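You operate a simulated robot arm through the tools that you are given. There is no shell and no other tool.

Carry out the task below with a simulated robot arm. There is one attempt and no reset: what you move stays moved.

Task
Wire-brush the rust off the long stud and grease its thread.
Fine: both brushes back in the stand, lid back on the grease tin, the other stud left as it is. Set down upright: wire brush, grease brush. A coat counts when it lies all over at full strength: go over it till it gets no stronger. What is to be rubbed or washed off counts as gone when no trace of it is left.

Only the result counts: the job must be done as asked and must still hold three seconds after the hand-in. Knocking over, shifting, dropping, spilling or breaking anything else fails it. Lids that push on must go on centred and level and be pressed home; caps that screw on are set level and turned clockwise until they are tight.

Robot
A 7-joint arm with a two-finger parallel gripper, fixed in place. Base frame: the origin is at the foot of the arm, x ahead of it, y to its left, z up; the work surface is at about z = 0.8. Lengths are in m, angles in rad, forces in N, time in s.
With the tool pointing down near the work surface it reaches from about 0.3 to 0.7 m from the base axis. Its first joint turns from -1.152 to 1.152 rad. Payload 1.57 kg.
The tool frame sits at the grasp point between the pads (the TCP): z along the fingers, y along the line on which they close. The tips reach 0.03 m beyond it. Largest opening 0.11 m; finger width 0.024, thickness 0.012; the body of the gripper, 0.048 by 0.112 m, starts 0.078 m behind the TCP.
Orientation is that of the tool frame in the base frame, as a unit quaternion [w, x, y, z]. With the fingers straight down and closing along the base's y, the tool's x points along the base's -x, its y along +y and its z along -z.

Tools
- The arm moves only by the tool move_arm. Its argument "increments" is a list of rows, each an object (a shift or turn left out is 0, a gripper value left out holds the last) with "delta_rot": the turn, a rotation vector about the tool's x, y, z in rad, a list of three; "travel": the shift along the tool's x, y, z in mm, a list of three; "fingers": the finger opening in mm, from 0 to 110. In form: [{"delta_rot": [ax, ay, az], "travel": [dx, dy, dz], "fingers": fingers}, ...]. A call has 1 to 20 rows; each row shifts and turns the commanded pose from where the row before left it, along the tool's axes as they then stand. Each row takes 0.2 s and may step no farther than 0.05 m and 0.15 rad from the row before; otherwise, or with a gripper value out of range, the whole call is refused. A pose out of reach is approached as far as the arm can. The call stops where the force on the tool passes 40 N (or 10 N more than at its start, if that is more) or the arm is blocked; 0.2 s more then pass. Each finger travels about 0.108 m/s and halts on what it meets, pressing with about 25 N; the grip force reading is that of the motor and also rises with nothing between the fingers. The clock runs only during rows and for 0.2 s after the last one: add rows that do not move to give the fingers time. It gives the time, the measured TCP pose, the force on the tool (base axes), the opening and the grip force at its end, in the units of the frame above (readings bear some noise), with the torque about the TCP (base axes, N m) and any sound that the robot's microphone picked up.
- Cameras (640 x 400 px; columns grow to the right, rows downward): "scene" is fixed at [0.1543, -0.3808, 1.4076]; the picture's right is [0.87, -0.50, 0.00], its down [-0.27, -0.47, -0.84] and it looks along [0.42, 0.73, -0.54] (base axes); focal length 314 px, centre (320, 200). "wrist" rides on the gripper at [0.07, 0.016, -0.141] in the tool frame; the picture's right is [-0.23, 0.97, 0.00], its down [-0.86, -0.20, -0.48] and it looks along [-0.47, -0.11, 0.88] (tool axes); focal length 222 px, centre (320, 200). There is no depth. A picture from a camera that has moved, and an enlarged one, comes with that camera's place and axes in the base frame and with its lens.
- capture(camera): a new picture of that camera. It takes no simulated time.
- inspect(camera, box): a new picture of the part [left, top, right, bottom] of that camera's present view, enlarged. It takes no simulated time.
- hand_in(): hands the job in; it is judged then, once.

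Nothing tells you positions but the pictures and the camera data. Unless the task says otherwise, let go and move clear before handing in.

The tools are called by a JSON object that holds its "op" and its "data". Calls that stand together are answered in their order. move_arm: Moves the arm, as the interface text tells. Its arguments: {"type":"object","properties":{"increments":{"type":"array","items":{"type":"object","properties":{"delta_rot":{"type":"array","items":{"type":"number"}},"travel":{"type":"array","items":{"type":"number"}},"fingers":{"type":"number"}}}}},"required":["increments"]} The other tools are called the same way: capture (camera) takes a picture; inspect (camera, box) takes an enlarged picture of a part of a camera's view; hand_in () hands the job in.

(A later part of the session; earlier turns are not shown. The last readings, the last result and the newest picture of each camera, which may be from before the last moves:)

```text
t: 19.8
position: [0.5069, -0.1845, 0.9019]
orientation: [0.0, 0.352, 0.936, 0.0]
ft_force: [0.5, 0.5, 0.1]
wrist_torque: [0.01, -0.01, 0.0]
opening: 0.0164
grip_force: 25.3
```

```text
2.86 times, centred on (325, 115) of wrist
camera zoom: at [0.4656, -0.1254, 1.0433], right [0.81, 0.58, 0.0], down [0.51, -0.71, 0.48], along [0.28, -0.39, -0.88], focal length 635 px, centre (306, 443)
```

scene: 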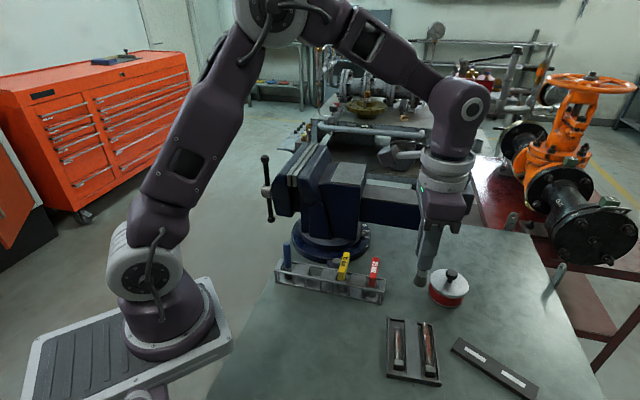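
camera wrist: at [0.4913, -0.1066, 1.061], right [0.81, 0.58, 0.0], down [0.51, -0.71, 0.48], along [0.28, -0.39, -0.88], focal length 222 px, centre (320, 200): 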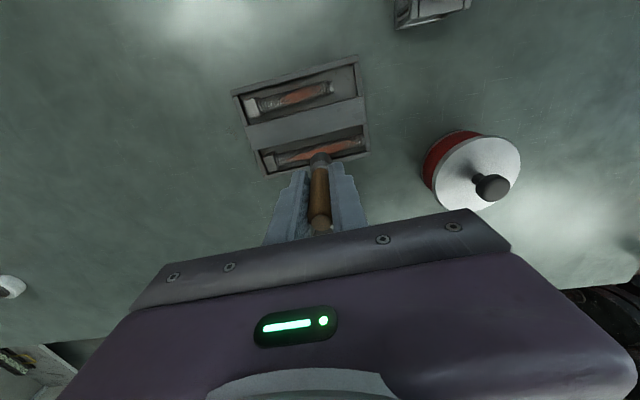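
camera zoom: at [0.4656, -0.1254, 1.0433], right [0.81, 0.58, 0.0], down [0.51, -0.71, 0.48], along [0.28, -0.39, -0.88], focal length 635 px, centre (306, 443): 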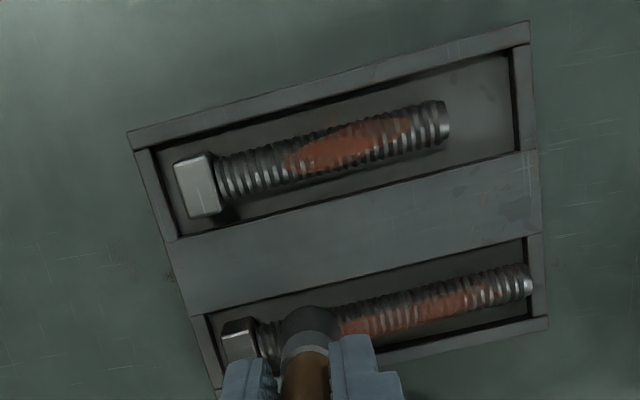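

The brush removes rust on top, and what remains is on the stud's right side. I run longer strokes at light pressure, shifting slightly to that side.

{"op": "move_arm", "data": {"increments": [{"travel": [-2, 0, 0.6]}, {"travel": [0, 7, 0]}, {"travel": [0, 7, 0]}, {"travel": [0, 7, 0.3]}, {"travel": [0, 7, 0.2]}, {"travel": [0, 7, 0.1]}, {"travel": [0, 7, 0]}, {"travel": [0, 7, 0]}, {"travel": [0, 7, 0]}, {"travel": [0, 7, 0]}, {"travel": [0, 0, 0]}]}}

{"op": "inspect", "data": {"camera": "scene", "box": [385, 310, 465, 390]}}

{"op": "inspect", "data": {"camera": "wrist", "box": [205, 45, 385, 185]}}

```text
t: 22.2
position: [0.5509, -0.137, 0.9023]
orientation: [0.0, 0.353, 0.936, 0.0]
ft_force: [-0.5, 0.1, -0.5]
wrist_torque: [-0.03, -0.01, -0.03]
opening: 0.0164
grip_force: 25.2
```

```text
5.00 times, centred on (425, 350) of scene
camera zoom: at [0.1543, -0.3808, 1.4076], right [0.87, -0.5, 0.0], down [-0.27, -0.47, -0.84], along [0.42, 0.73, -0.54], focal length 1570 px, centre (-205, -550)
```

zoom: 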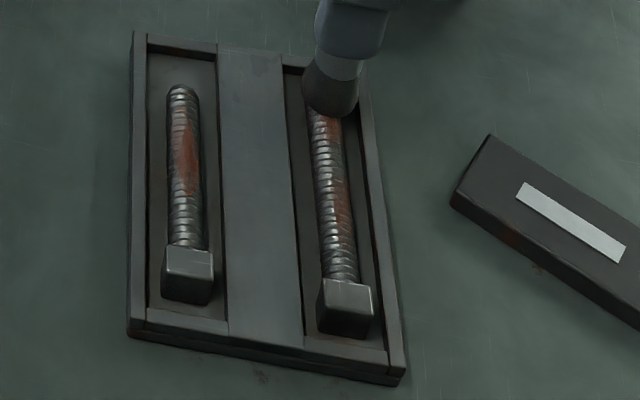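

```text
2.86 times, centred on (295, 115) of wrist
camera zoom: at [0.5085, -0.0789, 1.0429], right [0.81, 0.58, 0.0], down [0.51, -0.71, 0.48], along [0.28, -0.39, -0.88], focal length 635 px, centre (391, 443)
```

zoom: 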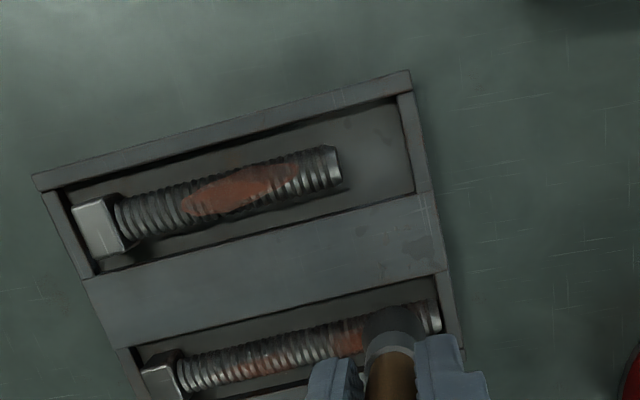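

Most of the rust on top is gone. Contact is lost near the tip, so I lower slightly there and brush the outer part back and forth.

{"op": "move_arm", "data": {"increments": [{"travel": [0, 0, 0.5]}, {"travel": [0, 0, 0.5]}, {"travel": [0, 0, 0]}]}}

```text
t: 23.0
position: [0.5503, -0.137, 0.8999]
orientation: [0.0, 0.352, 0.936, 0.0]
ft_force: [0.1, 0.9, 1.0]
wrist_torque: [-0.03, 0.01, 0.0]
opening: 0.0167
grip_force: 24.9
```

{"op": "move_arm", "data": {"increments": [{"travel": [0, 0, 0.3]}, {"travel": [0, -7, -0.25]}, {"travel": [0, -7, -0.25]}, {"travel": [0, -7, -0.25]}, {"travel": [0, -7, -0.25]}, {"travel": [0, 7, 0.25]}, {"travel": [0, 7, 0.25]}, {"travel": [0, 7, 0.25]}, {"travel": [0, 7, 0.25]}, {"travel": [0, 4, 0.1]}, {"travel": [0, 4, 0.1]}, {"travel": [0, 0, 0]}]}}

{"op": "inspect", "data": {"camera": "scene", "box": [385, 310, 465, 390]}}

{"op": "inspect", "data": {"camera": "wrist", "box": [205, 75, 365, 185]}}

```text
t: 25.6
position: [0.5553, -0.1315, 0.8987]
orientation: [0.0, 0.353, 0.936, 0.0]
ft_force: [-1.8, -2.1, 4.7]
wrist_torque: [-0.14, 0.15, 0.02]
opening: 0.0164
grip_force: 25.3
```

```text
5.00 times, centred on (425, 350) of scene
camera zoom: at [0.1542, -0.3808, 1.4076], right [0.87, -0.5, 0.0], down [-0.27, -0.47, -0.84], along [0.42, 0.73, -0.54], focal length 1570 px, centre (-205, -550)
```

zoom: 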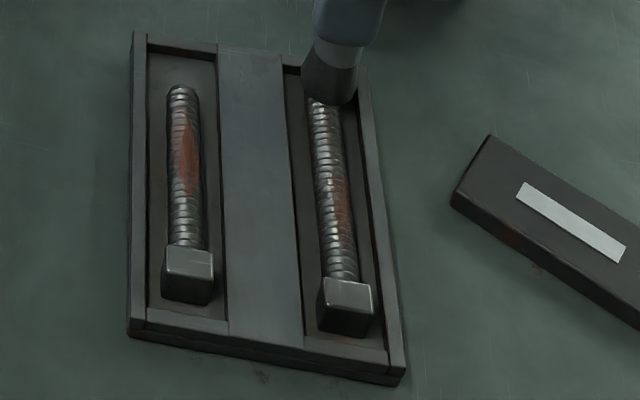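

```text
3.64 times, centred on (285, 130) of wrist
camera zoom: at [0.5142, -0.0731, 1.0402], right [0.81, 0.58, 0.0], down [0.51, -0.71, 0.48], along [0.28, -0.39, -0.88], focal length 808 px, centre (447, 454)
```

zoom: 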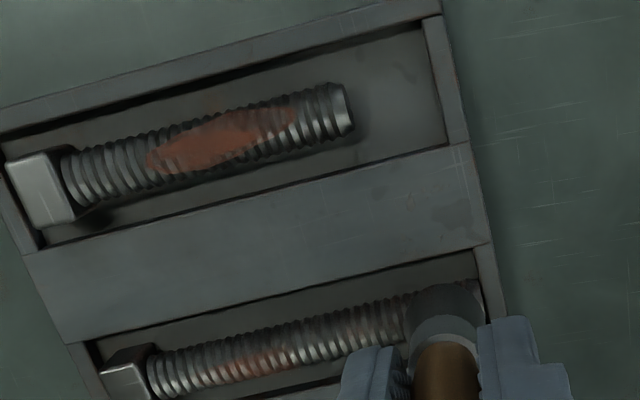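

The tip end is now clean and some rust remains at about one third to one half along on the right side. I follow the stud's slope with full-length strokes shifted 2 mm more to the right.

{"op": "move_arm", "data": {"increments": [{"travel": [-2, 0, 0]}, {"travel": [0, -7, -0.25]}, {"travel": [0, -7, -0.25]}, {"travel": [0, -7, -0.25]}, {"travel": [0, -7, -0.25]}, {"travel": [0, -7, -0.25]}, {"travel": [0, -7, -0.25]}, {"travel": [0, -7, -0.25]}, {"travel": [0, -7, -0.25]}, {"travel": [0, -7, -0.25]}, {"travel": [0, -7, -0.25]}, {"travel": [0, 7, 0.25]}, {"travel": [0, 7, 0.25]}, {"travel": [0, 7, 0.25]}, {"travel": [0, 7, 0.25]}, {"travel": [0, 7, 0.25]}, {"travel": [0, 7, 0.25]}, {"travel": [0, 7, 0.25]}, {"travel": [0, 7, 0.25]}, {"travel": [0, 0, 0]}]}}

{"op": "inspect", "data": {"camera": "scene", "box": [385, 310, 465, 390]}}

{"op": "inspect", "data": {"camera": "wrist", "box": [205, 75, 365, 185]}}

```text
t: 29.8
position: [0.5469, -0.1426, 0.9006]
orientation: [0.0, 0.353, 0.936, -0.001]
ft_force: [-0.6, 0.4, -0.9]
wrist_torque: [0.04, 0.0, 0.01]
opening: 0.0166
grip_force: 24.7
```

```text
5.00 times, centred on (425, 350) of scene
camera zoom: at [0.1543, -0.3808, 1.4076], right [0.87, -0.5, 0.0], down [-0.27, -0.47, -0.84], along [0.42, 0.73, -0.54], focal length 1570 px, centre (-205, -550)
```

zoom: 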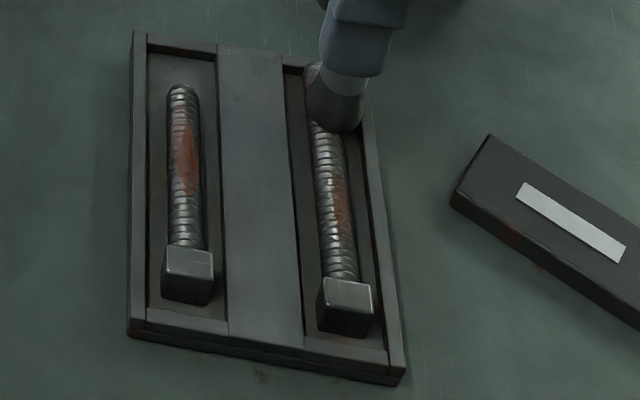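

```text
3.64 times, centred on (285, 130) of wrist
camera zoom: at [0.5052, -0.0848, 1.0411], right [0.81, 0.58, 0.0], down [0.51, -0.71, 0.48], along [0.28, -0.39, -0.88], focal length 808 px, centre (447, 454)
```

zoom: 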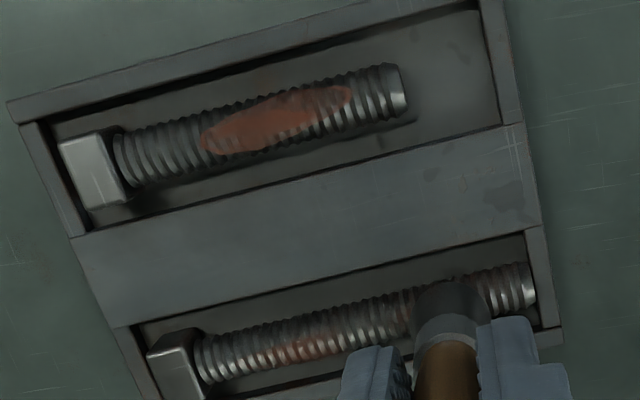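

{"op": "move_arm", "data": {"increments": [{"travel": [0, -7, 0]}, {"travel": [0, -7, -0.3]}, {"travel": [0, -7, -0.2]}, {"travel": [0, -7, -0.2]}, {"travel": [0, -7, -0.2]}, {"travel": [0, -7, -0.2]}, {"travel": [0, -7, -0.3]}, {"travel": [0, -7, -0.2]}, {"travel": [0, 7, 0.2]}, {"travel": [0, 7, 0.3]}, {"travel": [0, 7, 0.2]}, {"travel": [0, 7, 0.2]}, {"travel": [0, 7, 0.2]}, {"travel": [0, 7, 0.2]}, {"travel": [0, 7, 0.3]}, {"travel": [0, 0, 0]}]}}

{"op": "inspect", "data": {"camera": "scene", "box": [385, 310, 465, 390]}}

{"op": "inspect", "data": {"camera": "wrist", "box": [205, 75, 365, 185]}}

```text
t: 33.2
position: [0.5433, -0.1493, 0.8994]
orientation: [0.0, 0.353, 0.936, -0.001]
ft_force: [0.0, -0.1, -0.1]
wrist_torque: [0.03, -0.01, 0.01]
opening: 0.0164
grip_force: 25.1
```

```text
5.00 times, centred on (425, 350) of scene
camera zoom: at [0.1543, -0.3808, 1.4076], right [0.87, -0.5, 0.0], down [-0.27, -0.47, -0.84], along [0.42, 0.73, -0.54], focal length 1570 px, centre (-205, -550)
```

zoom: 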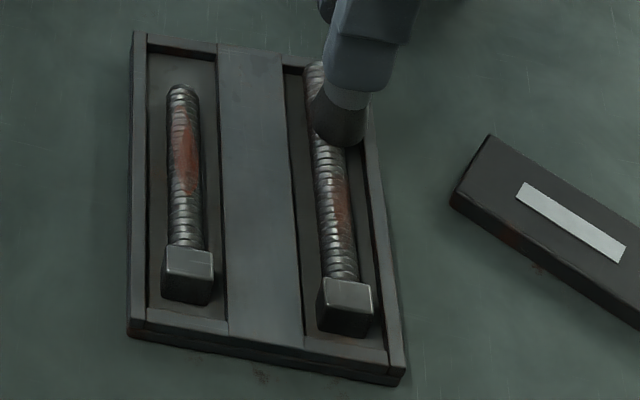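

```text
3.64 times, centred on (285, 130) of wrist
camera zoom: at [0.5016, -0.0903, 1.0412], right [0.81, 0.58, 0.0], down [0.51, -0.71, 0.48], along [0.28, -0.39, -0.88], focal length 808 px, centre (447, 454)
```

zoom: 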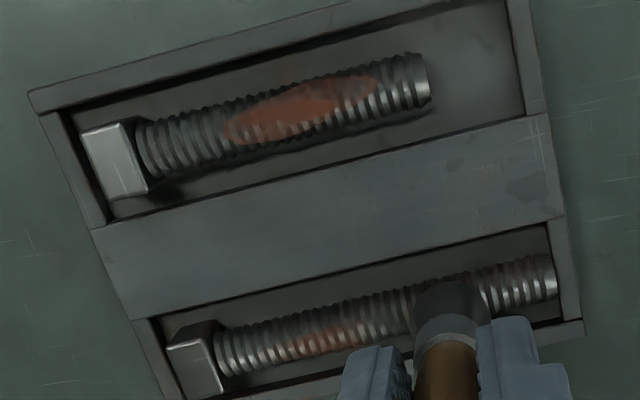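

{"op": "move_arm", "data": {"increments": [{"travel": [0, -10, 0]}, {"travel": [0, -10, 0]}, {"travel": [0, 0, 0.4]}, {"travel": [0, 0, 0]}]}}

```text
t: 34.2
position: [0.5307, -0.1647, 0.9003]
orientation: [0.0, 0.353, 0.936, 0.0]
ft_force: [-1.3, 0.8, 1.2]
wrist_torque: [-0.03, 0.06, 0.01]
opening: 0.0164
grip_force: 24.7
```

{"op": "move_arm", "data": {"increments": [{"travel": [0, 0, 0.5]}, {"travel": [0, 0, 0]}]}}

```text
t: 34.8
position: [0.53, -0.1635, 0.9]
orientation: [0.001, 0.353, 0.935, 0.0]
ft_force: [-0.7, 0.5, 12.5]
wrist_torque: [-0.01, 0.17, -0.01]
opening: 0.0166
grip_force: 25.0
```

Contact with this offset is at about z = 0.8985 and 12 N at half a millimetre more. I stroke back and forth over the remaining patch at this depth along the slope.

{"op": "move_arm", "data": {"increments": [{"travel": [0, -7, -0.3]}, {"travel": [0, -7, -0.25]}, {"travel": [0, -7, -0.25]}, {"travel": [0, -7, -0.25]}, {"travel": [0, 7, 0.25]}, {"travel": [0, 7, 0.25]}, {"travel": [0, 7, 0.25]}, {"travel": [0, 7, 0.25]}, {"travel": [0, 7, 0.25]}, {"travel": [0, 7, 0.25]}, {"travel": [0, -7, -0.25]}, {"travel": [0, -7, -0.25]}, {"travel": [0, -7, -0.25]}, {"travel": [0, -7, -0.25]}, {"travel": [0, -7, -0.25]}, {"travel": [0, 7, 0.25]}, {"travel": [0, 7, 0.25]}, {"travel": [0, 7, 0.25]}, {"travel": [0, 7, 0.25]}, {"travel": [0, 0, 0]}]}}

{"op": "inspect", "data": {"camera": "scene", "box": [385, 310, 465, 390]}}

{"op": "inspect", "data": {"camera": "wrist", "box": [225, 75, 385, 185]}}

```text
t: 39.0
position: [0.536, -0.1583, 0.8993]
orientation: [0.0, 0.353, 0.936, 0.0]
ft_force: [-0.8, -0.4, 2.3]
wrist_torque: [-0.05, 0.04, -0.01]
opening: 0.0163
grip_force: 24.6
```

```text
5.00 times, centred on (425, 350) of scene
camera zoom: at [0.1543, -0.3808, 1.4076], right [0.87, -0.5, 0.0], down [-0.27, -0.47, -0.84], along [0.42, 0.73, -0.54], focal length 1570 px, centre (-205, -550)
```

zoom: 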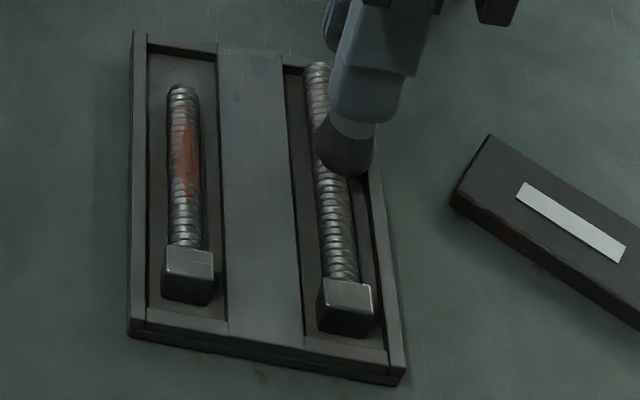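

```text
3.64 times, centred on (305, 130) of wrist
camera zoom: at [0.4941, -0.1006, 1.0403], right [0.81, 0.58, 0.0], down [0.51, -0.71, 0.48], along [0.28, -0.39, -0.88], focal length 808 px, centre (374, 454)
```

zoom: 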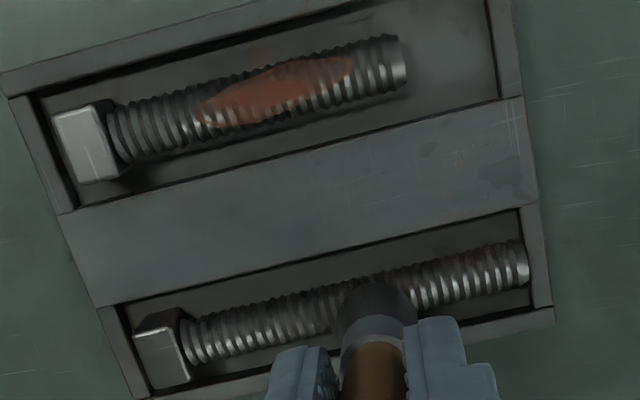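

The rust looks almost gone. I lift the brush clear and examine the whole stud closely.

{"op": "move_arm", "data": {"increments": [{"travel": [0, 0, -10]}, {"travel": [0, 0, -30]}, {"travel": [-30, 0, -10]}, {"travel": [-30, 0, 0]}, {"travel": [0, 0, 0]}]}}

{"op": "inspect", "data": {"camera": "scene", "box": [405, 315, 445, 375]}}

{"op": "capture", "data": {"camera": "wrist"}}

```text
t: 40.2
position: [0.581, -0.2, 0.9504]
orientation: [0.0, 0.353, 0.936, 0.0]
ft_force: [-0.3, 0.1, 0.0]
wrist_torque: [0.01, -0.05, -0.01]
opening: 0.0162
grip_force: 24.5
```

```text
6.67 times, centred on (425, 345) of scene
camera zoom: at [0.1543, -0.3808, 1.4076], right [0.87, -0.5, 0.0], down [-0.27, -0.47, -0.84], along [0.42, 0.73, -0.54], focal length 2094 px, centre (-380, -767)
```

zoom: 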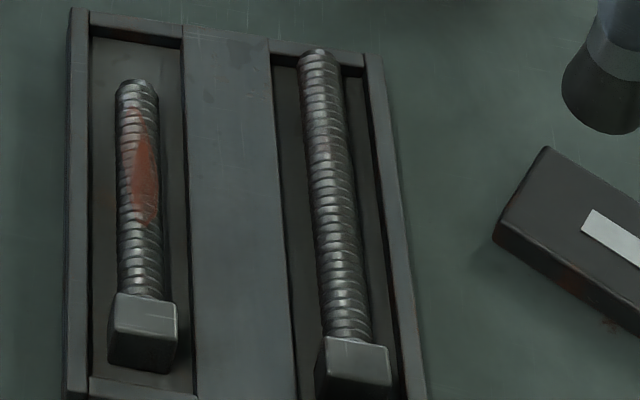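

```text
taken
camera wrist: at [0.5384, -0.1411, 1.0924], right [0.81, 0.58, 0.0], down [0.51, -0.71, 0.48], along [0.28, -0.39, -0.88], focal length 222 px, centre (320, 200)
```

wrist: 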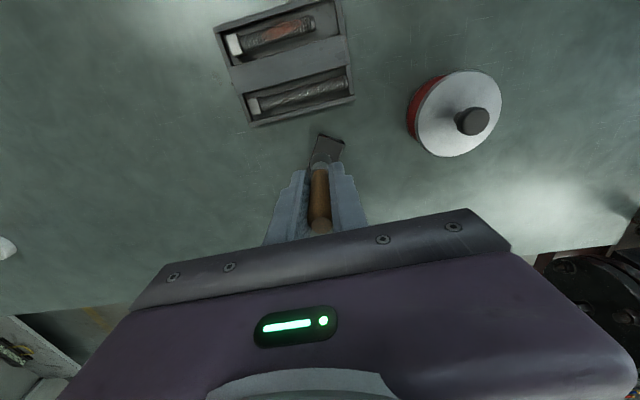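

{"op": "inspect", "data": {"camera": "wrist", "box": [240, 60, 360, 130]}}

{"op": "inspect", "data": {"camera": "wrist", "box": [240, 75, 300, 125]}}

{"op": "inspect", "data": {"camera": "wrist", "box": [295, 60, 355, 115]}}

{"op": "inspect", "data": {"camera": "scene", "box": [415, 320, 435, 345]}}

{"op": "inspect", "data": {"camera": "scene", "box": [415, 340, 440, 370]}}

```text
5.33 times, centred on (300, 95) of wrist
camera zoom: at [0.5384, -0.1411, 1.0924], right [0.81, 0.58, 0.0], down [0.51, -0.71, 0.48], along [0.28, -0.39, -0.88], focal length 1185 px, centre (427, 760)
```

zoom: 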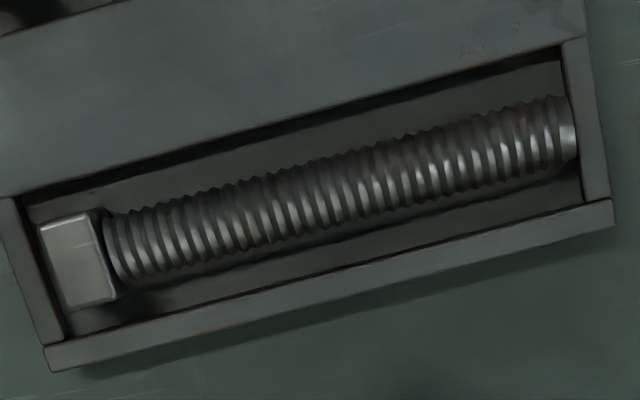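

```text
8.00 times, centred on (270, 100) of wrist
camera zoom: at [0.5384, -0.1411, 1.0924], right [0.81, 0.58, 0.0], down [0.51, -0.71, 0.48], along [0.28, -0.39, -0.88], focal length 1777 px, centre (720, 1000)
```

zoom: 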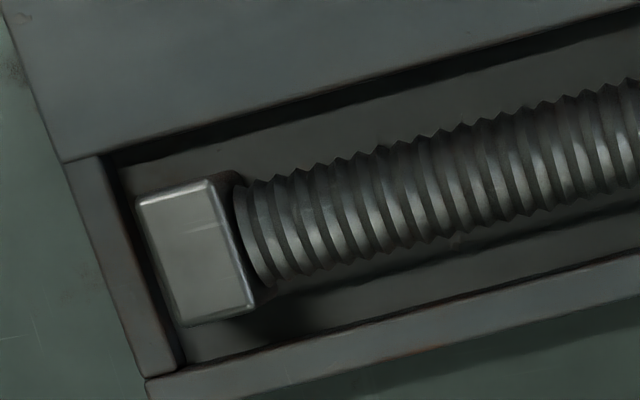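

```text
7.27 times, centred on (325, 88) of wrist
camera zoom: at [0.5384, -0.1411, 1.0924], right [0.81, 0.58, 0.0], down [0.51, -0.71, 0.48], along [0.28, -0.39, -0.88], focal length 1615 px, centre (284, 1018)
```

zoom: 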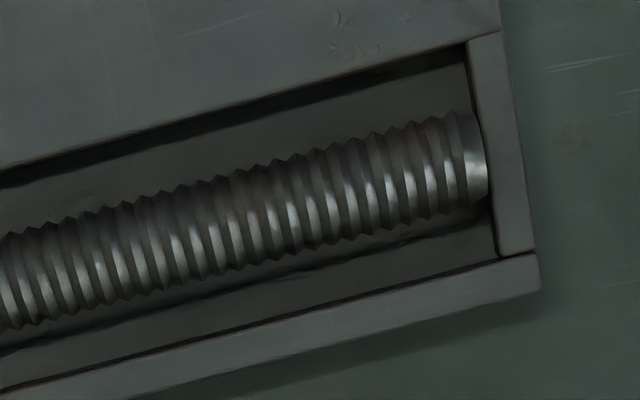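

```text
16.00 times, centred on (425, 332) of scene
camera zoom: at [0.1543, -0.3808, 1.4076], right [0.87, -0.5, 0.0], down [-0.27, -0.47, -0.84], along [0.42, 0.73, -0.54], focal length 5025 px, centre (-1360, -1920)
```

zoom: 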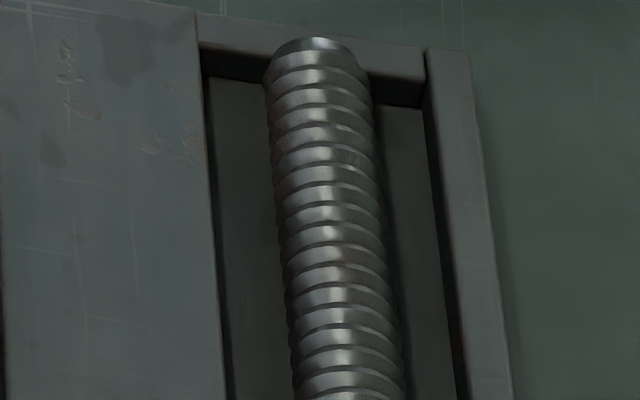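

```text
13.33 times, centred on (428, 355) of scene
camera zoom: at [0.1543, -0.3808, 1.4076], right [0.87, -0.5, 0.0], down [-0.27, -0.47, -0.84], along [0.42, 0.73, -0.54], focal length 4187 px, centre (-1113, -1867)
```

zoom: 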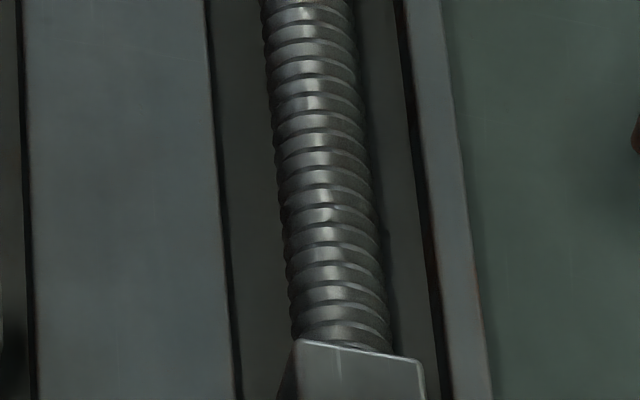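

{"op": "inspect", "data": {"camera": "wrist", "box": [312, 72, 352, 97]}}

{"op": "inspect", "data": {"camera": "wrist", "box": [285, 80, 325, 105]}}

{"op": "inspect", "data": {"camera": "wrist", "box": [255, 88, 295, 113]}}

{"op": "inspect", "data": {"camera": "scene", "box": [417, 322, 433, 332]}}

{"op": "inspect", "data": {"camera": "scene", "box": [417, 330, 433, 340]}}

{"op": "inspect", "data": {"camera": "scene", "box": [419, 340, 435, 350]}}

{"op": "inspect", "data": {"camera": "scene", "box": [421, 352, 437, 362]}}

```text
16.00 times, centred on (332, 84) of wrist
camera zoom: at [0.5384, -0.1411, 1.0924], right [0.81, 0.58, 0.0], down [0.51, -0.71, 0.48], along [0.28, -0.39, -0.88], focal length 3554 px, centre (128, 2048)
```

zoom: 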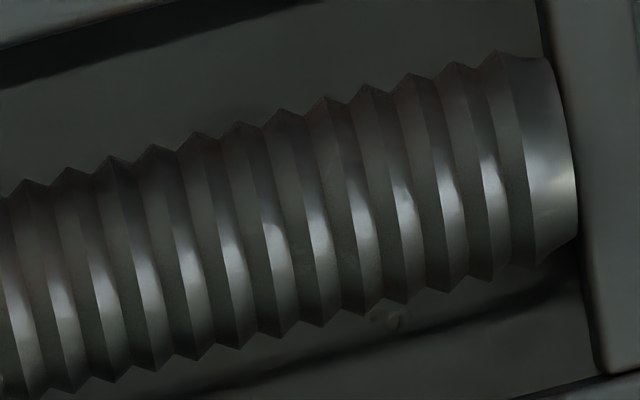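

```text
16.00 times, centred on (305, 92) of wrist
camera zoom: at [0.5384, -0.1411, 1.0924], right [0.81, 0.58, 0.0], down [0.51, -0.71, 0.48], along [0.28, -0.39, -0.88], focal length 3554 px, centre (560, 1920)
```

zoom: 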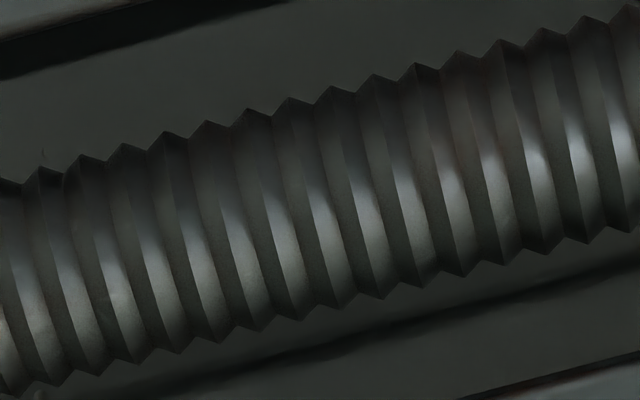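

```text
16.00 times, centred on (275, 100) of wrist
camera zoom: at [0.5384, -0.1411, 1.0924], right [0.81, 0.58, 0.0], down [0.51, -0.71, 0.48], along [0.28, -0.39, -0.88], focal length 3554 px, centre (1040, 1792)
```

zoom: 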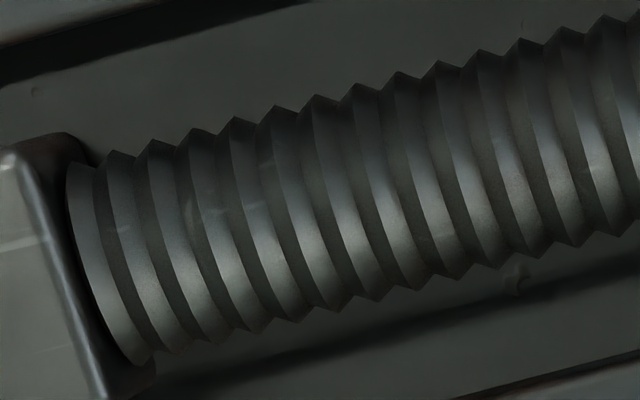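

```text
16.00 times, centred on (425, 327) of scene
camera zoom: at [0.1543, -0.3808, 1.4076], right [0.87, -0.5, 0.0], down [-0.27, -0.47, -0.84], along [0.42, 0.73, -0.54], focal length 5025 px, centre (-1360, -1832)
```

zoom: 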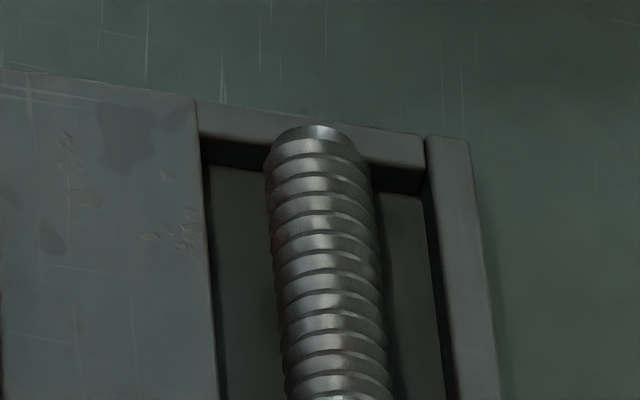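

```text
16.00 times, centred on (425, 335) of scene
camera zoom: at [0.1543, -0.3808, 1.4076], right [0.87, -0.5, 0.0], down [-0.27, -0.47, -0.84], along [0.42, 0.73, -0.54], focal length 5025 px, centre (-1360, -1960)
```

zoom: 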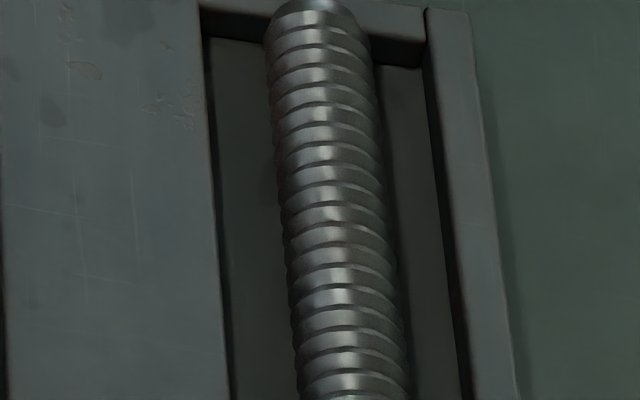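

```text
16.00 times, centred on (427, 345) of scene
camera zoom: at [0.1543, -0.3808, 1.4076], right [0.87, -0.5, 0.0], down [-0.27, -0.47, -0.84], along [0.42, 0.73, -0.54], focal length 5025 px, centre (-1392, -2120)
```

zoom: 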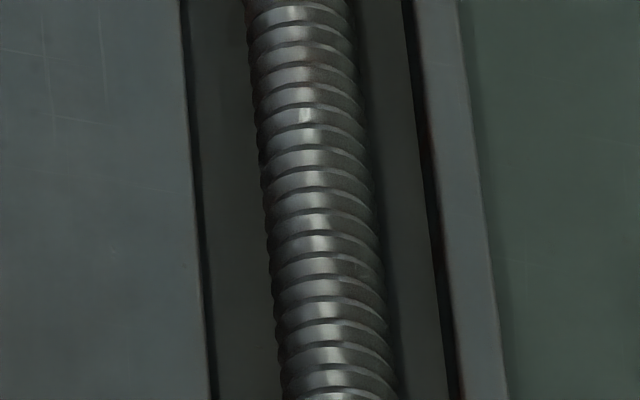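

```text
16.00 times, centred on (429, 357) of scene
camera zoom: at [0.1543, -0.3808, 1.4076], right [0.87, -0.5, 0.0], down [-0.27, -0.47, -0.84], along [0.42, 0.73, -0.54], focal length 5025 px, centre (-1424, -2312)
```

zoom: 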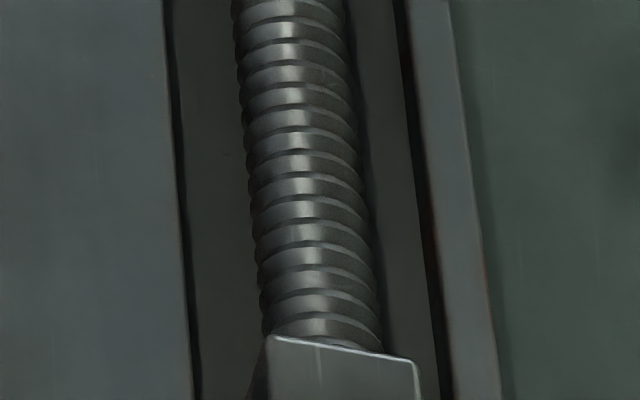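

Faint reddish tints remain on the top-left side around the outer half. I go back over the stud centred on its axis and find contact again for more strokes.

{"op": "move_arm", "data": {"increments": [{"travel": [32, 0, 0]}, {"travel": [32, 0, 0]}, {"travel": [0, 0, 25]}, {"travel": [0, 0, 15]}, {"travel": [0, 0, 7]}, {"travel": [0, 0, 0]}]}}

{"op": "inspect", "data": {"camera": "scene", "box": [385, 310, 465, 390]}}

```text
t: 41.6
position: [0.5318, -0.1566, 0.9019]
orientation: [0.0, 0.353, 0.936, -0.001]
ft_force: [0.2, -0.5, -0.4]
wrist_torque: [-0.01, -0.01, -0.01]
opening: 0.0164
grip_force: 24.7
```

```text
5.00 times, centred on (425, 350) of scene
camera zoom: at [0.1543, -0.3808, 1.4076], right [0.87, -0.5, 0.0], down [-0.27, -0.47, -0.84], along [0.42, 0.73, -0.54], focal length 1570 px, centre (-205, -550)
```

zoom: 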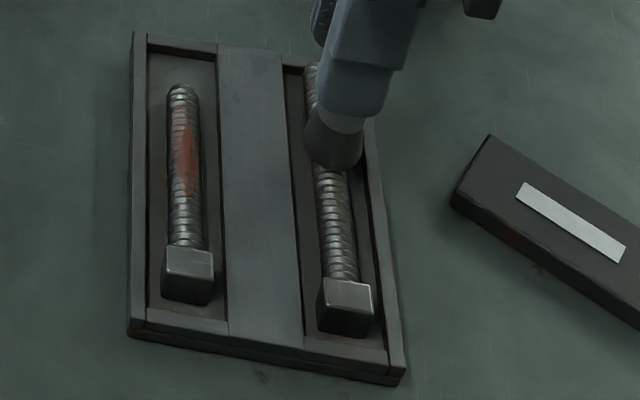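

{"op": "move_arm", "data": {"increments": [{"travel": [0, 0, 0.5]}, {"travel": [0, 0, 0.5]}, {"travel": [0, 0, 0.5]}, {"travel": [0, 0, 0]}]}}

```text
t: 42.6
position: [0.5314, -0.1556, 0.9]
orientation: [0.001, 0.353, 0.936, -0.001]
ft_force: [-0.9, -0.6, -0.3]
wrist_torque: [0.01, -0.01, -0.03]
opening: 0.0167
grip_force: 25.5
```

{"op": "move_arm", "data": {"increments": [{"travel": [0, 0, 0.5]}, {"travel": [0, 0, 0.5]}, {"travel": [0, 0, 0]}]}}

```text
t: 43.4
position: [0.5325, -0.1567, 0.8995]
orientation: [0.0, 0.353, 0.936, 0.001]
ft_force: [0.4, 1.1, 0.3]
wrist_torque: [0.02, 0.01, -0.02]
opening: 0.0165
grip_force: 24.9
```

{"op": "move_arm", "data": {"increments": [{"travel": [0, 0, 0.5]}, {"travel": [0, 0, 0]}]}}

```text
t: 44.0
position: [0.5317, -0.1551, 0.8991]
orientation: [0.0, 0.353, 0.936, 0.0]
ft_force: [-1.1, 0.3, 3.5]
wrist_torque: [-0.05, 0.04, 0.0]
opening: 0.0164
grip_force: 25.0
```

{"op": "move_arm", "data": {"increments": [{"travel": [0, 0, 0.3]}, {"travel": [0, 7, 0.25]}, {"travel": [0, 7, 0.25]}, {"travel": [0, 7, 0.25]}, {"travel": [0, 7, 0.25]}, {"travel": [0, 7, 0.25]}, {"travel": [0, -7, -0.25]}, {"travel": [0, -7, -0.25]}, {"travel": [0, -7, -0.25]}, {"travel": [0, -7, -0.25]}, {"travel": [0, -7, -0.25]}, {"travel": [0, -7, -0.25]}, {"travel": [0, -7, -0.25]}, {"travel": [0, -7, -0.25]}, {"travel": [0, -7, -0.25]}, {"travel": [0, -7, -0.25]}, {"travel": [0, 0, 0]}]}}

{"op": "inspect", "data": {"camera": "wrist", "box": [265, 85, 425, 185]}}

```text
t: 47.6
position: [0.5104, -0.1818, 0.8993]
orientation: [0.0, 0.353, 0.936, 0.001]
ft_force: [1.2, 1.1, 0.0]
wrist_torque: [-0.01, 0.0, -0.01]
opening: 0.0164
grip_force: 25.5
```

```text
4.00 times, centred on (345, 135) of wrist
camera zoom: at [0.4674, -0.1236, 1.0409], right [0.81, 0.58, 0.0], down [0.51, -0.71, 0.48], along [0.28, -0.39, -0.88], focal length 888 px, centre (220, 460)
```

zoom: 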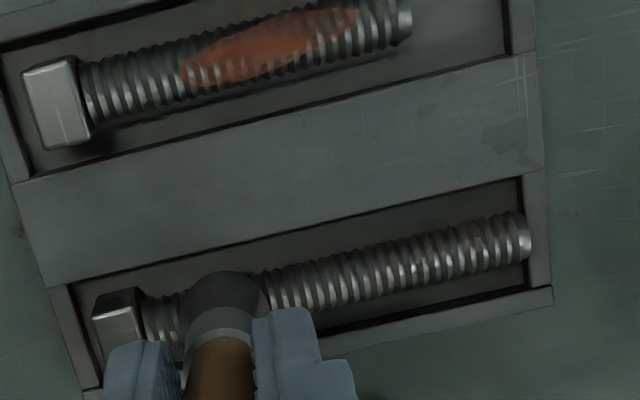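

{"op": "inspect", "data": {"camera": "wrist", "box": [330, 130, 405, 170]}}

{"op": "inspect", "data": {"camera": "wrist", "box": [365, 130, 405, 160]}}

```text
8.53 times, centred on (368, 150) of wrist
camera zoom: at [0.4674, -0.1236, 1.0409], right [0.81, 0.58, 0.0], down [0.51, -0.71, 0.48], along [0.28, -0.39, -0.88], focal length 1895 px, centre (-85, 627)
```

zoom: 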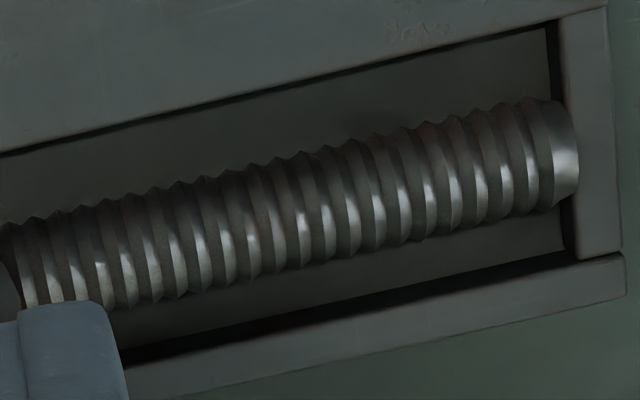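

```text
13.33 times, centred on (385, 145) of wrist
camera zoom: at [0.4674, -0.1236, 1.0409], right [0.81, 0.58, 0.0], down [0.51, -0.71, 0.48], along [0.28, -0.39, -0.88], focal length 2962 px, centre (-547, 933)
```

zoom: 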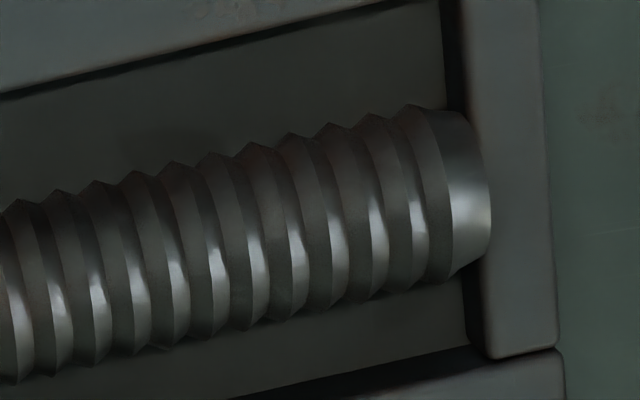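

A faint tint still shows on the left flank towards the tip. I shift the brush 4 mm to the left side and find contact there.

{"op": "move_arm", "data": {"increments": [{"travel": [0, 0, -2]}, {"travel": [4, 17, 0]}, {"travel": [0, 18, 0]}, {"travel": [0, 0, 2]}, {"travel": [0, 0, 1]}, {"travel": [0, 0, 0]}]}}

```text
t: 49.0
position: [0.529, -0.1532, 0.8979]
orientation: [0.0, 0.354, 0.935, 0.0]
ft_force: [0.9, 0.0, -0.9]
wrist_torque: [0.03, -0.02, -0.02]
opening: 0.0163
grip_force: 24.9
```

{"op": "move_arm", "data": {"increments": [{"travel": [0, 0, 0.5]}, {"travel": [0, 0, 0.4]}, {"travel": [0, 0, 0]}]}}

```text
t: 49.8
position: [0.5302, -0.1539, 0.8978]
orientation: [0.0, 0.352, 0.936, 0.0]
ft_force: [-1.6, 0.4, 5.7]
wrist_torque: [-0.06, 0.08, 0.01]
opening: 0.0164
grip_force: 24.9
```

{"op": "move_arm", "data": {"increments": [{"travel": [0, 0, 0.2]}, {"travel": [0, 7, 0.15]}, {"travel": [0, 7, 0.15]}, {"travel": [0, 7, 0.15]}, {"travel": [0, 7, 0.15]}, {"travel": [0, 7, 0.15]}, {"travel": [0, -7, -0.15]}, {"travel": [0, -7, -0.15]}, {"travel": [0, -7, -0.15]}, {"travel": [0, -7, -0.15]}, {"travel": [0, -7, -0.15]}, {"travel": [0, -7, -0.15]}, {"travel": [0, -7, -0.15]}, {"travel": [0, -7, -0.15]}, {"travel": [0, -7, -0.15]}, {"travel": [0, -7, -0.15]}, {"travel": [0, 0, 0]}]}}

{"op": "inspect", "data": {"camera": "wrist", "box": [330, 130, 405, 170]}}

{"op": "capture", "data": {"camera": "wrist"}}

```text
t: 53.4
position: [0.5058, -0.179, 0.8976]
orientation: [-0.002, 0.353, 0.936, 0.0]
ft_force: [0.5, 1.9, 4.0]
wrist_torque: [0.1, -0.06, 0.02]
opening: 0.0166
grip_force: 25.3
```

```text
8.53 times, centred on (368, 150) of wrist
camera zoom: at [0.4633, -0.1207, 1.04], right [0.81, 0.58, 0.0], down [0.51, -0.71, 0.48], along [0.28, -0.39, -0.88], focal length 1895 px, centre (-85, 627)
```

zoom: 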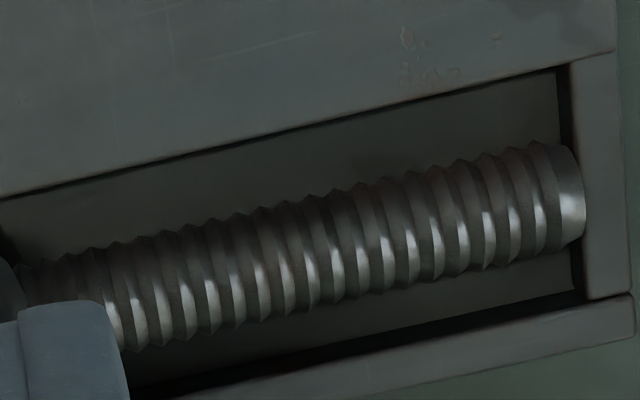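

```text
taken
camera wrist: at [0.4633, -0.1207, 1.04], right [0.81, 0.58, 0.0], down [0.51, -0.71, 0.48], along [0.28, -0.39, -0.88], focal length 222 px, centre (320, 200)
```

wrist: 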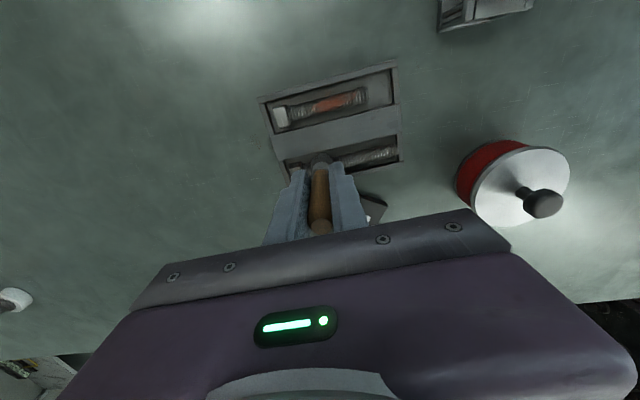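

{"op": "move_arm", "data": {"increments": [{"travel": [1, 0, 0.2]}, {"travel": [0, 7, 0.15]}, {"travel": [0, 7, 0.15]}, {"travel": [0, 7, 0.15]}, {"travel": [0, 7, 0.15]}, {"travel": [0, 7, 0.15]}, {"travel": [0, 7, 0.15]}, {"travel": [0, 7, 0.15]}, {"travel": [0, 7, 0.15]}, {"travel": [0, 7, 0.15]}, {"travel": [0, 7, 0.15]}, {"travel": [0, -7, -0.15]}, {"travel": [0, -7, -0.15]}, {"travel": [0, -7, -0.15]}, {"travel": [0, -7, -0.15]}, {"travel": [0, -7, -0.15]}, {"travel": [0, -7, -0.15]}, {"travel": [0, -7, -0.15]}, {"travel": [0, -7, -0.15]}, {"travel": [0, 0, 0]}]}}

{"op": "inspect", "data": {"camera": "wrist", "box": [330, 130, 405, 170]}}

```text
t: 57.6
position: [0.5144, -0.168, 0.898]
orientation: [0.0, 0.353, 0.936, 0.0]
ft_force: [2.1, 2.7, 8.4]
wrist_torque: [0.09, -0.12, 0.0]
opening: 0.0166
grip_force: 24.5
```

```text
8.53 times, centred on (368, 150) of wrist
camera zoom: at [0.4728, -0.11, 1.039], right [0.81, 0.58, 0.0], down [0.51, -0.71, 0.48], along [0.28, -0.39, -0.88], focal length 1895 px, centre (-85, 627)
```

zoom: 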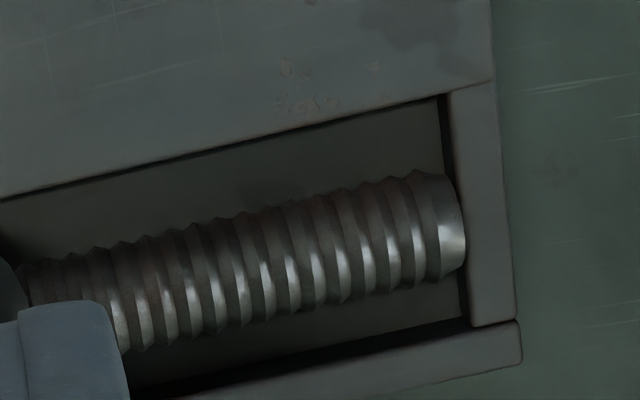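

{"op": "move_arm", "data": {"increments": [{"travel": [0, 0, -10]}, {"travel": [0, 20, -30]}, {"travel": [-34, 0, -11]}, {"travel": [-35, 0, 0]}, {"travel": [0, 0, 0]}]}}

{"op": "inspect", "data": {"camera": "wrist", "box": [295, 60, 355, 115]}}

{"op": "inspect", "data": {"camera": "wrist", "box": [312, 72, 352, 97]}}

{"op": "inspect", "data": {"camera": "wrist", "box": [285, 80, 325, 105]}}

{"op": "inspect", "data": {"camera": "scene", "box": [417, 322, 433, 332]}}

{"op": "inspect", "data": {"camera": "scene", "box": [419, 340, 435, 350]}}

```text
t: 58.8
position: [0.5799, -0.1988, 0.948]
orientation: [0.0, 0.353, 0.936, 0.0]
ft_force: [-0.1, 0.0, -0.7]
wrist_torque: [0.0, 0.02, -0.03]
opening: 0.0164
grip_force: 24.9
```

```text
7.27 times, centred on (325, 88) of wrist
camera zoom: at [0.5385, -0.1405, 1.089], right [0.81, 0.58, 0.0], down [0.51, -0.71, 0.48], along [0.28, -0.39, -0.88], focal length 1615 px, centre (284, 1018)
```

zoom: 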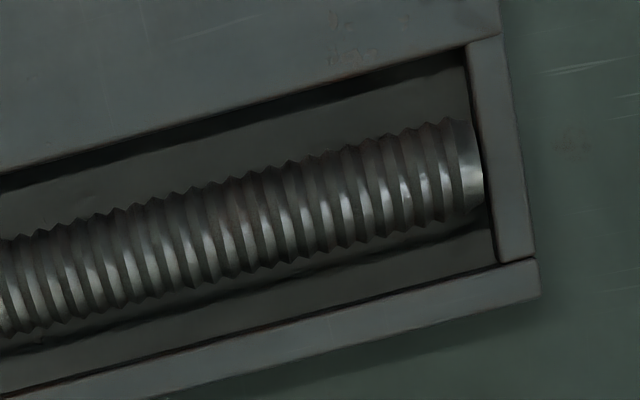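

```text
16.00 times, centred on (332, 84) of wrist
camera zoom: at [0.5385, -0.1405, 1.089], right [0.81, 0.58, 0.0], down [0.51, -0.71, 0.48], along [0.28, -0.39, -0.88], focal length 3554 px, centre (128, 2048)
```

zoom: 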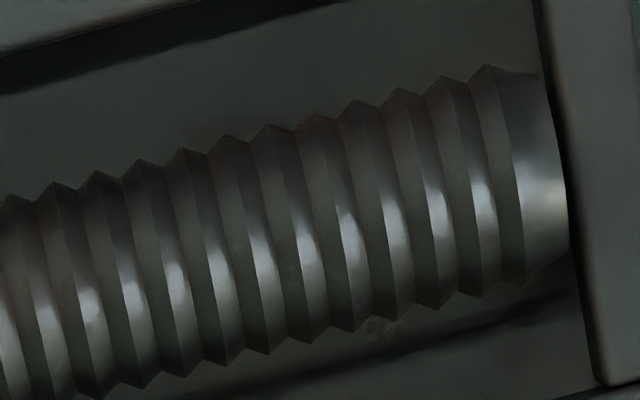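

```text
16.00 times, centred on (305, 92) of wrist
camera zoom: at [0.5385, -0.1405, 1.089], right [0.81, 0.58, 0.0], down [0.51, -0.71, 0.48], along [0.28, -0.39, -0.88], focal length 3554 px, centre (560, 1920)
```

zoom: 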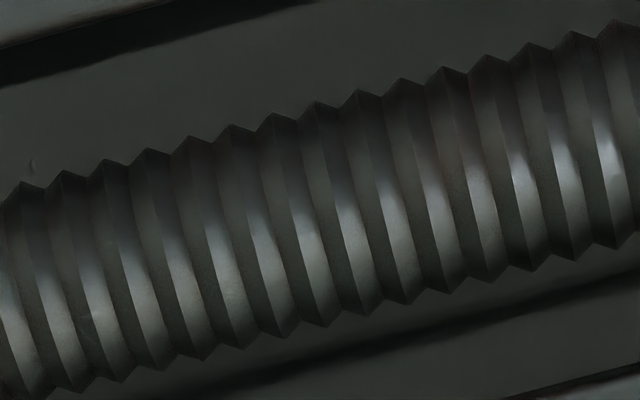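

```text
16.00 times, centred on (425, 327) of scene
camera zoom: at [0.1543, -0.3808, 1.4076], right [0.87, -0.5, 0.0], down [-0.27, -0.47, -0.84], along [0.42, 0.73, -0.54], focal length 5025 px, centre (-1360, -1832)
```

zoom: 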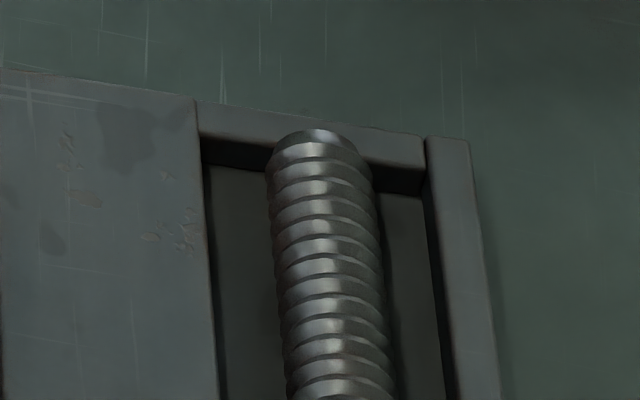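

```text
16.00 times, centred on (427, 345) of scene
camera zoom: at [0.1543, -0.3808, 1.4076], right [0.87, -0.5, 0.0], down [-0.27, -0.47, -0.84], along [0.42, 0.73, -0.54], focal length 5025 px, centre (-1392, -2120)
```

zoom: 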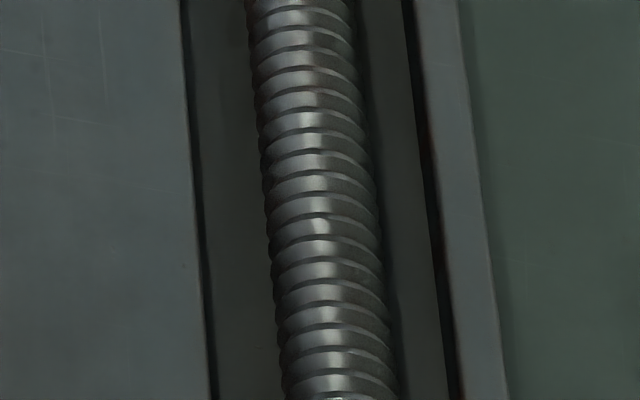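

Looking from above, the left flank still has a slight brown tint. I will brush that flank with the hand tilted about 20° around the stud's axis. First I move over, tilt, and look.

{"op": "move_arm", "data": {"increments": [{"travel": [34, 0, 0]}, {"travel": [34, 0, 0]}, {"travel": [34, 0, 0]}, {"delta_rot": [0, -0.117, 0]}, {"delta_rot": [0, -0.117, 0]}, {"delta_rot": [0, -0.117, 0]}, {"travel": [4.5, 0, 12.4]}, {"travel": [4.5, 0, 12.4]}, {"travel": [0, 0, 0]}]}}

{"op": "capture", "data": {"camera": "wrist"}}

{"op": "inspect", "data": {"camera": "scene", "box": [385, 290, 465, 390]}}

```text
t: 60.8
position: [0.5041, -0.1316, 0.9209]
orientation: [0.162, 0.347, 0.922, -0.061]
ft_force: [0.4, -0.6, -0.6]
wrist_torque: [0.01, 0.01, -0.02]
opening: 0.0166
grip_force: 25.0
```

```text
taken
camera wrist: at [0.4287, -0.0442, 1.0304], right [0.8, 0.59, 0.08], down [0.35, -0.57, 0.74], along [0.48, -0.57, -0.66], focal length 222 px, centre (320, 200)
```

wrist: 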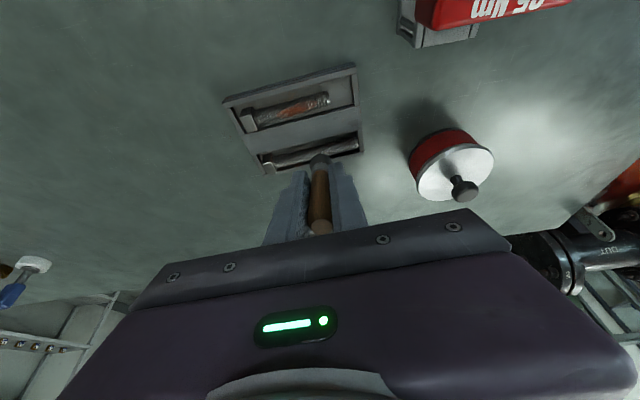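

```text
4.00 times, centred on (425, 340) of scene
camera zoom: at [0.1543, -0.3808, 1.4076], right [0.87, -0.5, 0.0], down [-0.27, -0.47, -0.84], along [0.42, 0.73, -0.54], focal length 1256 px, centre (-100, -360)
```

zoom: 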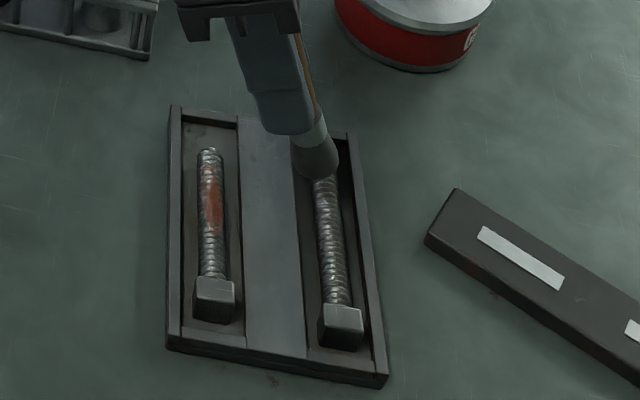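

{"op": "inspect", "data": {"camera": "wrist", "box": [255, 125, 365, 180]}}

{"op": "inspect", "data": {"camera": "wrist", "box": [262, 140, 312, 170]}}

{"op": "inspect", "data": {"camera": "wrist", "box": [320, 130, 365, 160]}}

```text
5.82 times, centred on (310, 152) of wrist
camera zoom: at [0.4287, -0.0442, 1.0304], right [0.8, 0.59, 0.08], down [0.35, -0.57, 0.74], along [0.48, -0.57, -0.66], focal length 1292 px, centre (378, 476)
```

zoom: 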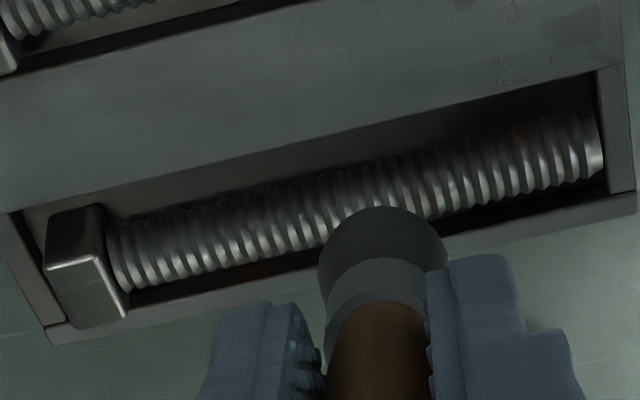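

```text
12.80 times, centred on (287, 155) of wrist
camera zoom: at [0.4287, -0.0442, 1.0304], right [0.8, 0.59, 0.08], down [0.35, -0.57, 0.74], along [0.48, -0.57, -0.66], focal length 2843 px, centre (742, 776)
```

zoom: 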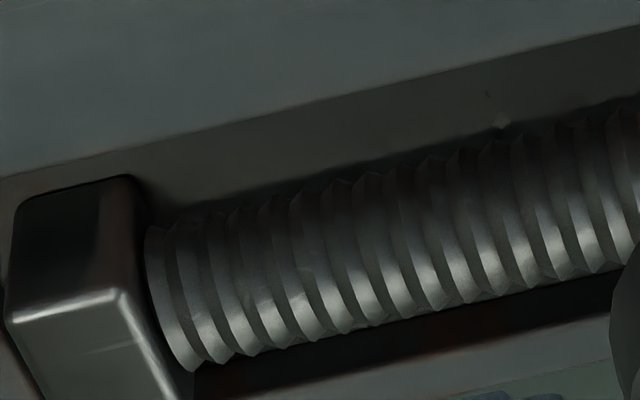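

```text
13.33 times, centred on (342, 145) of wrist
camera zoom: at [0.4287, -0.0442, 1.0304], right [0.8, 0.59, 0.08], down [0.35, -0.57, 0.74], along [0.48, -0.57, -0.66], focal length 2962 px, centre (20, 933)
```

zoom: 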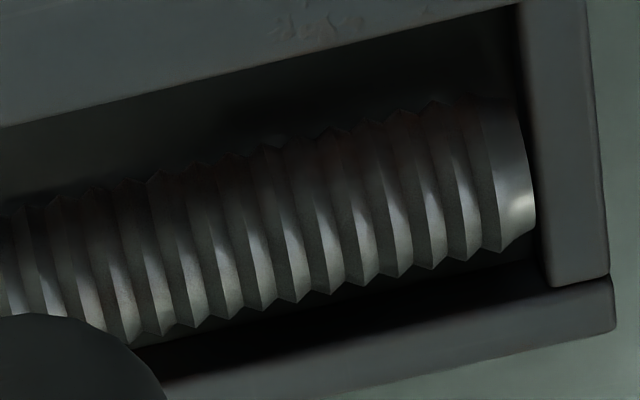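

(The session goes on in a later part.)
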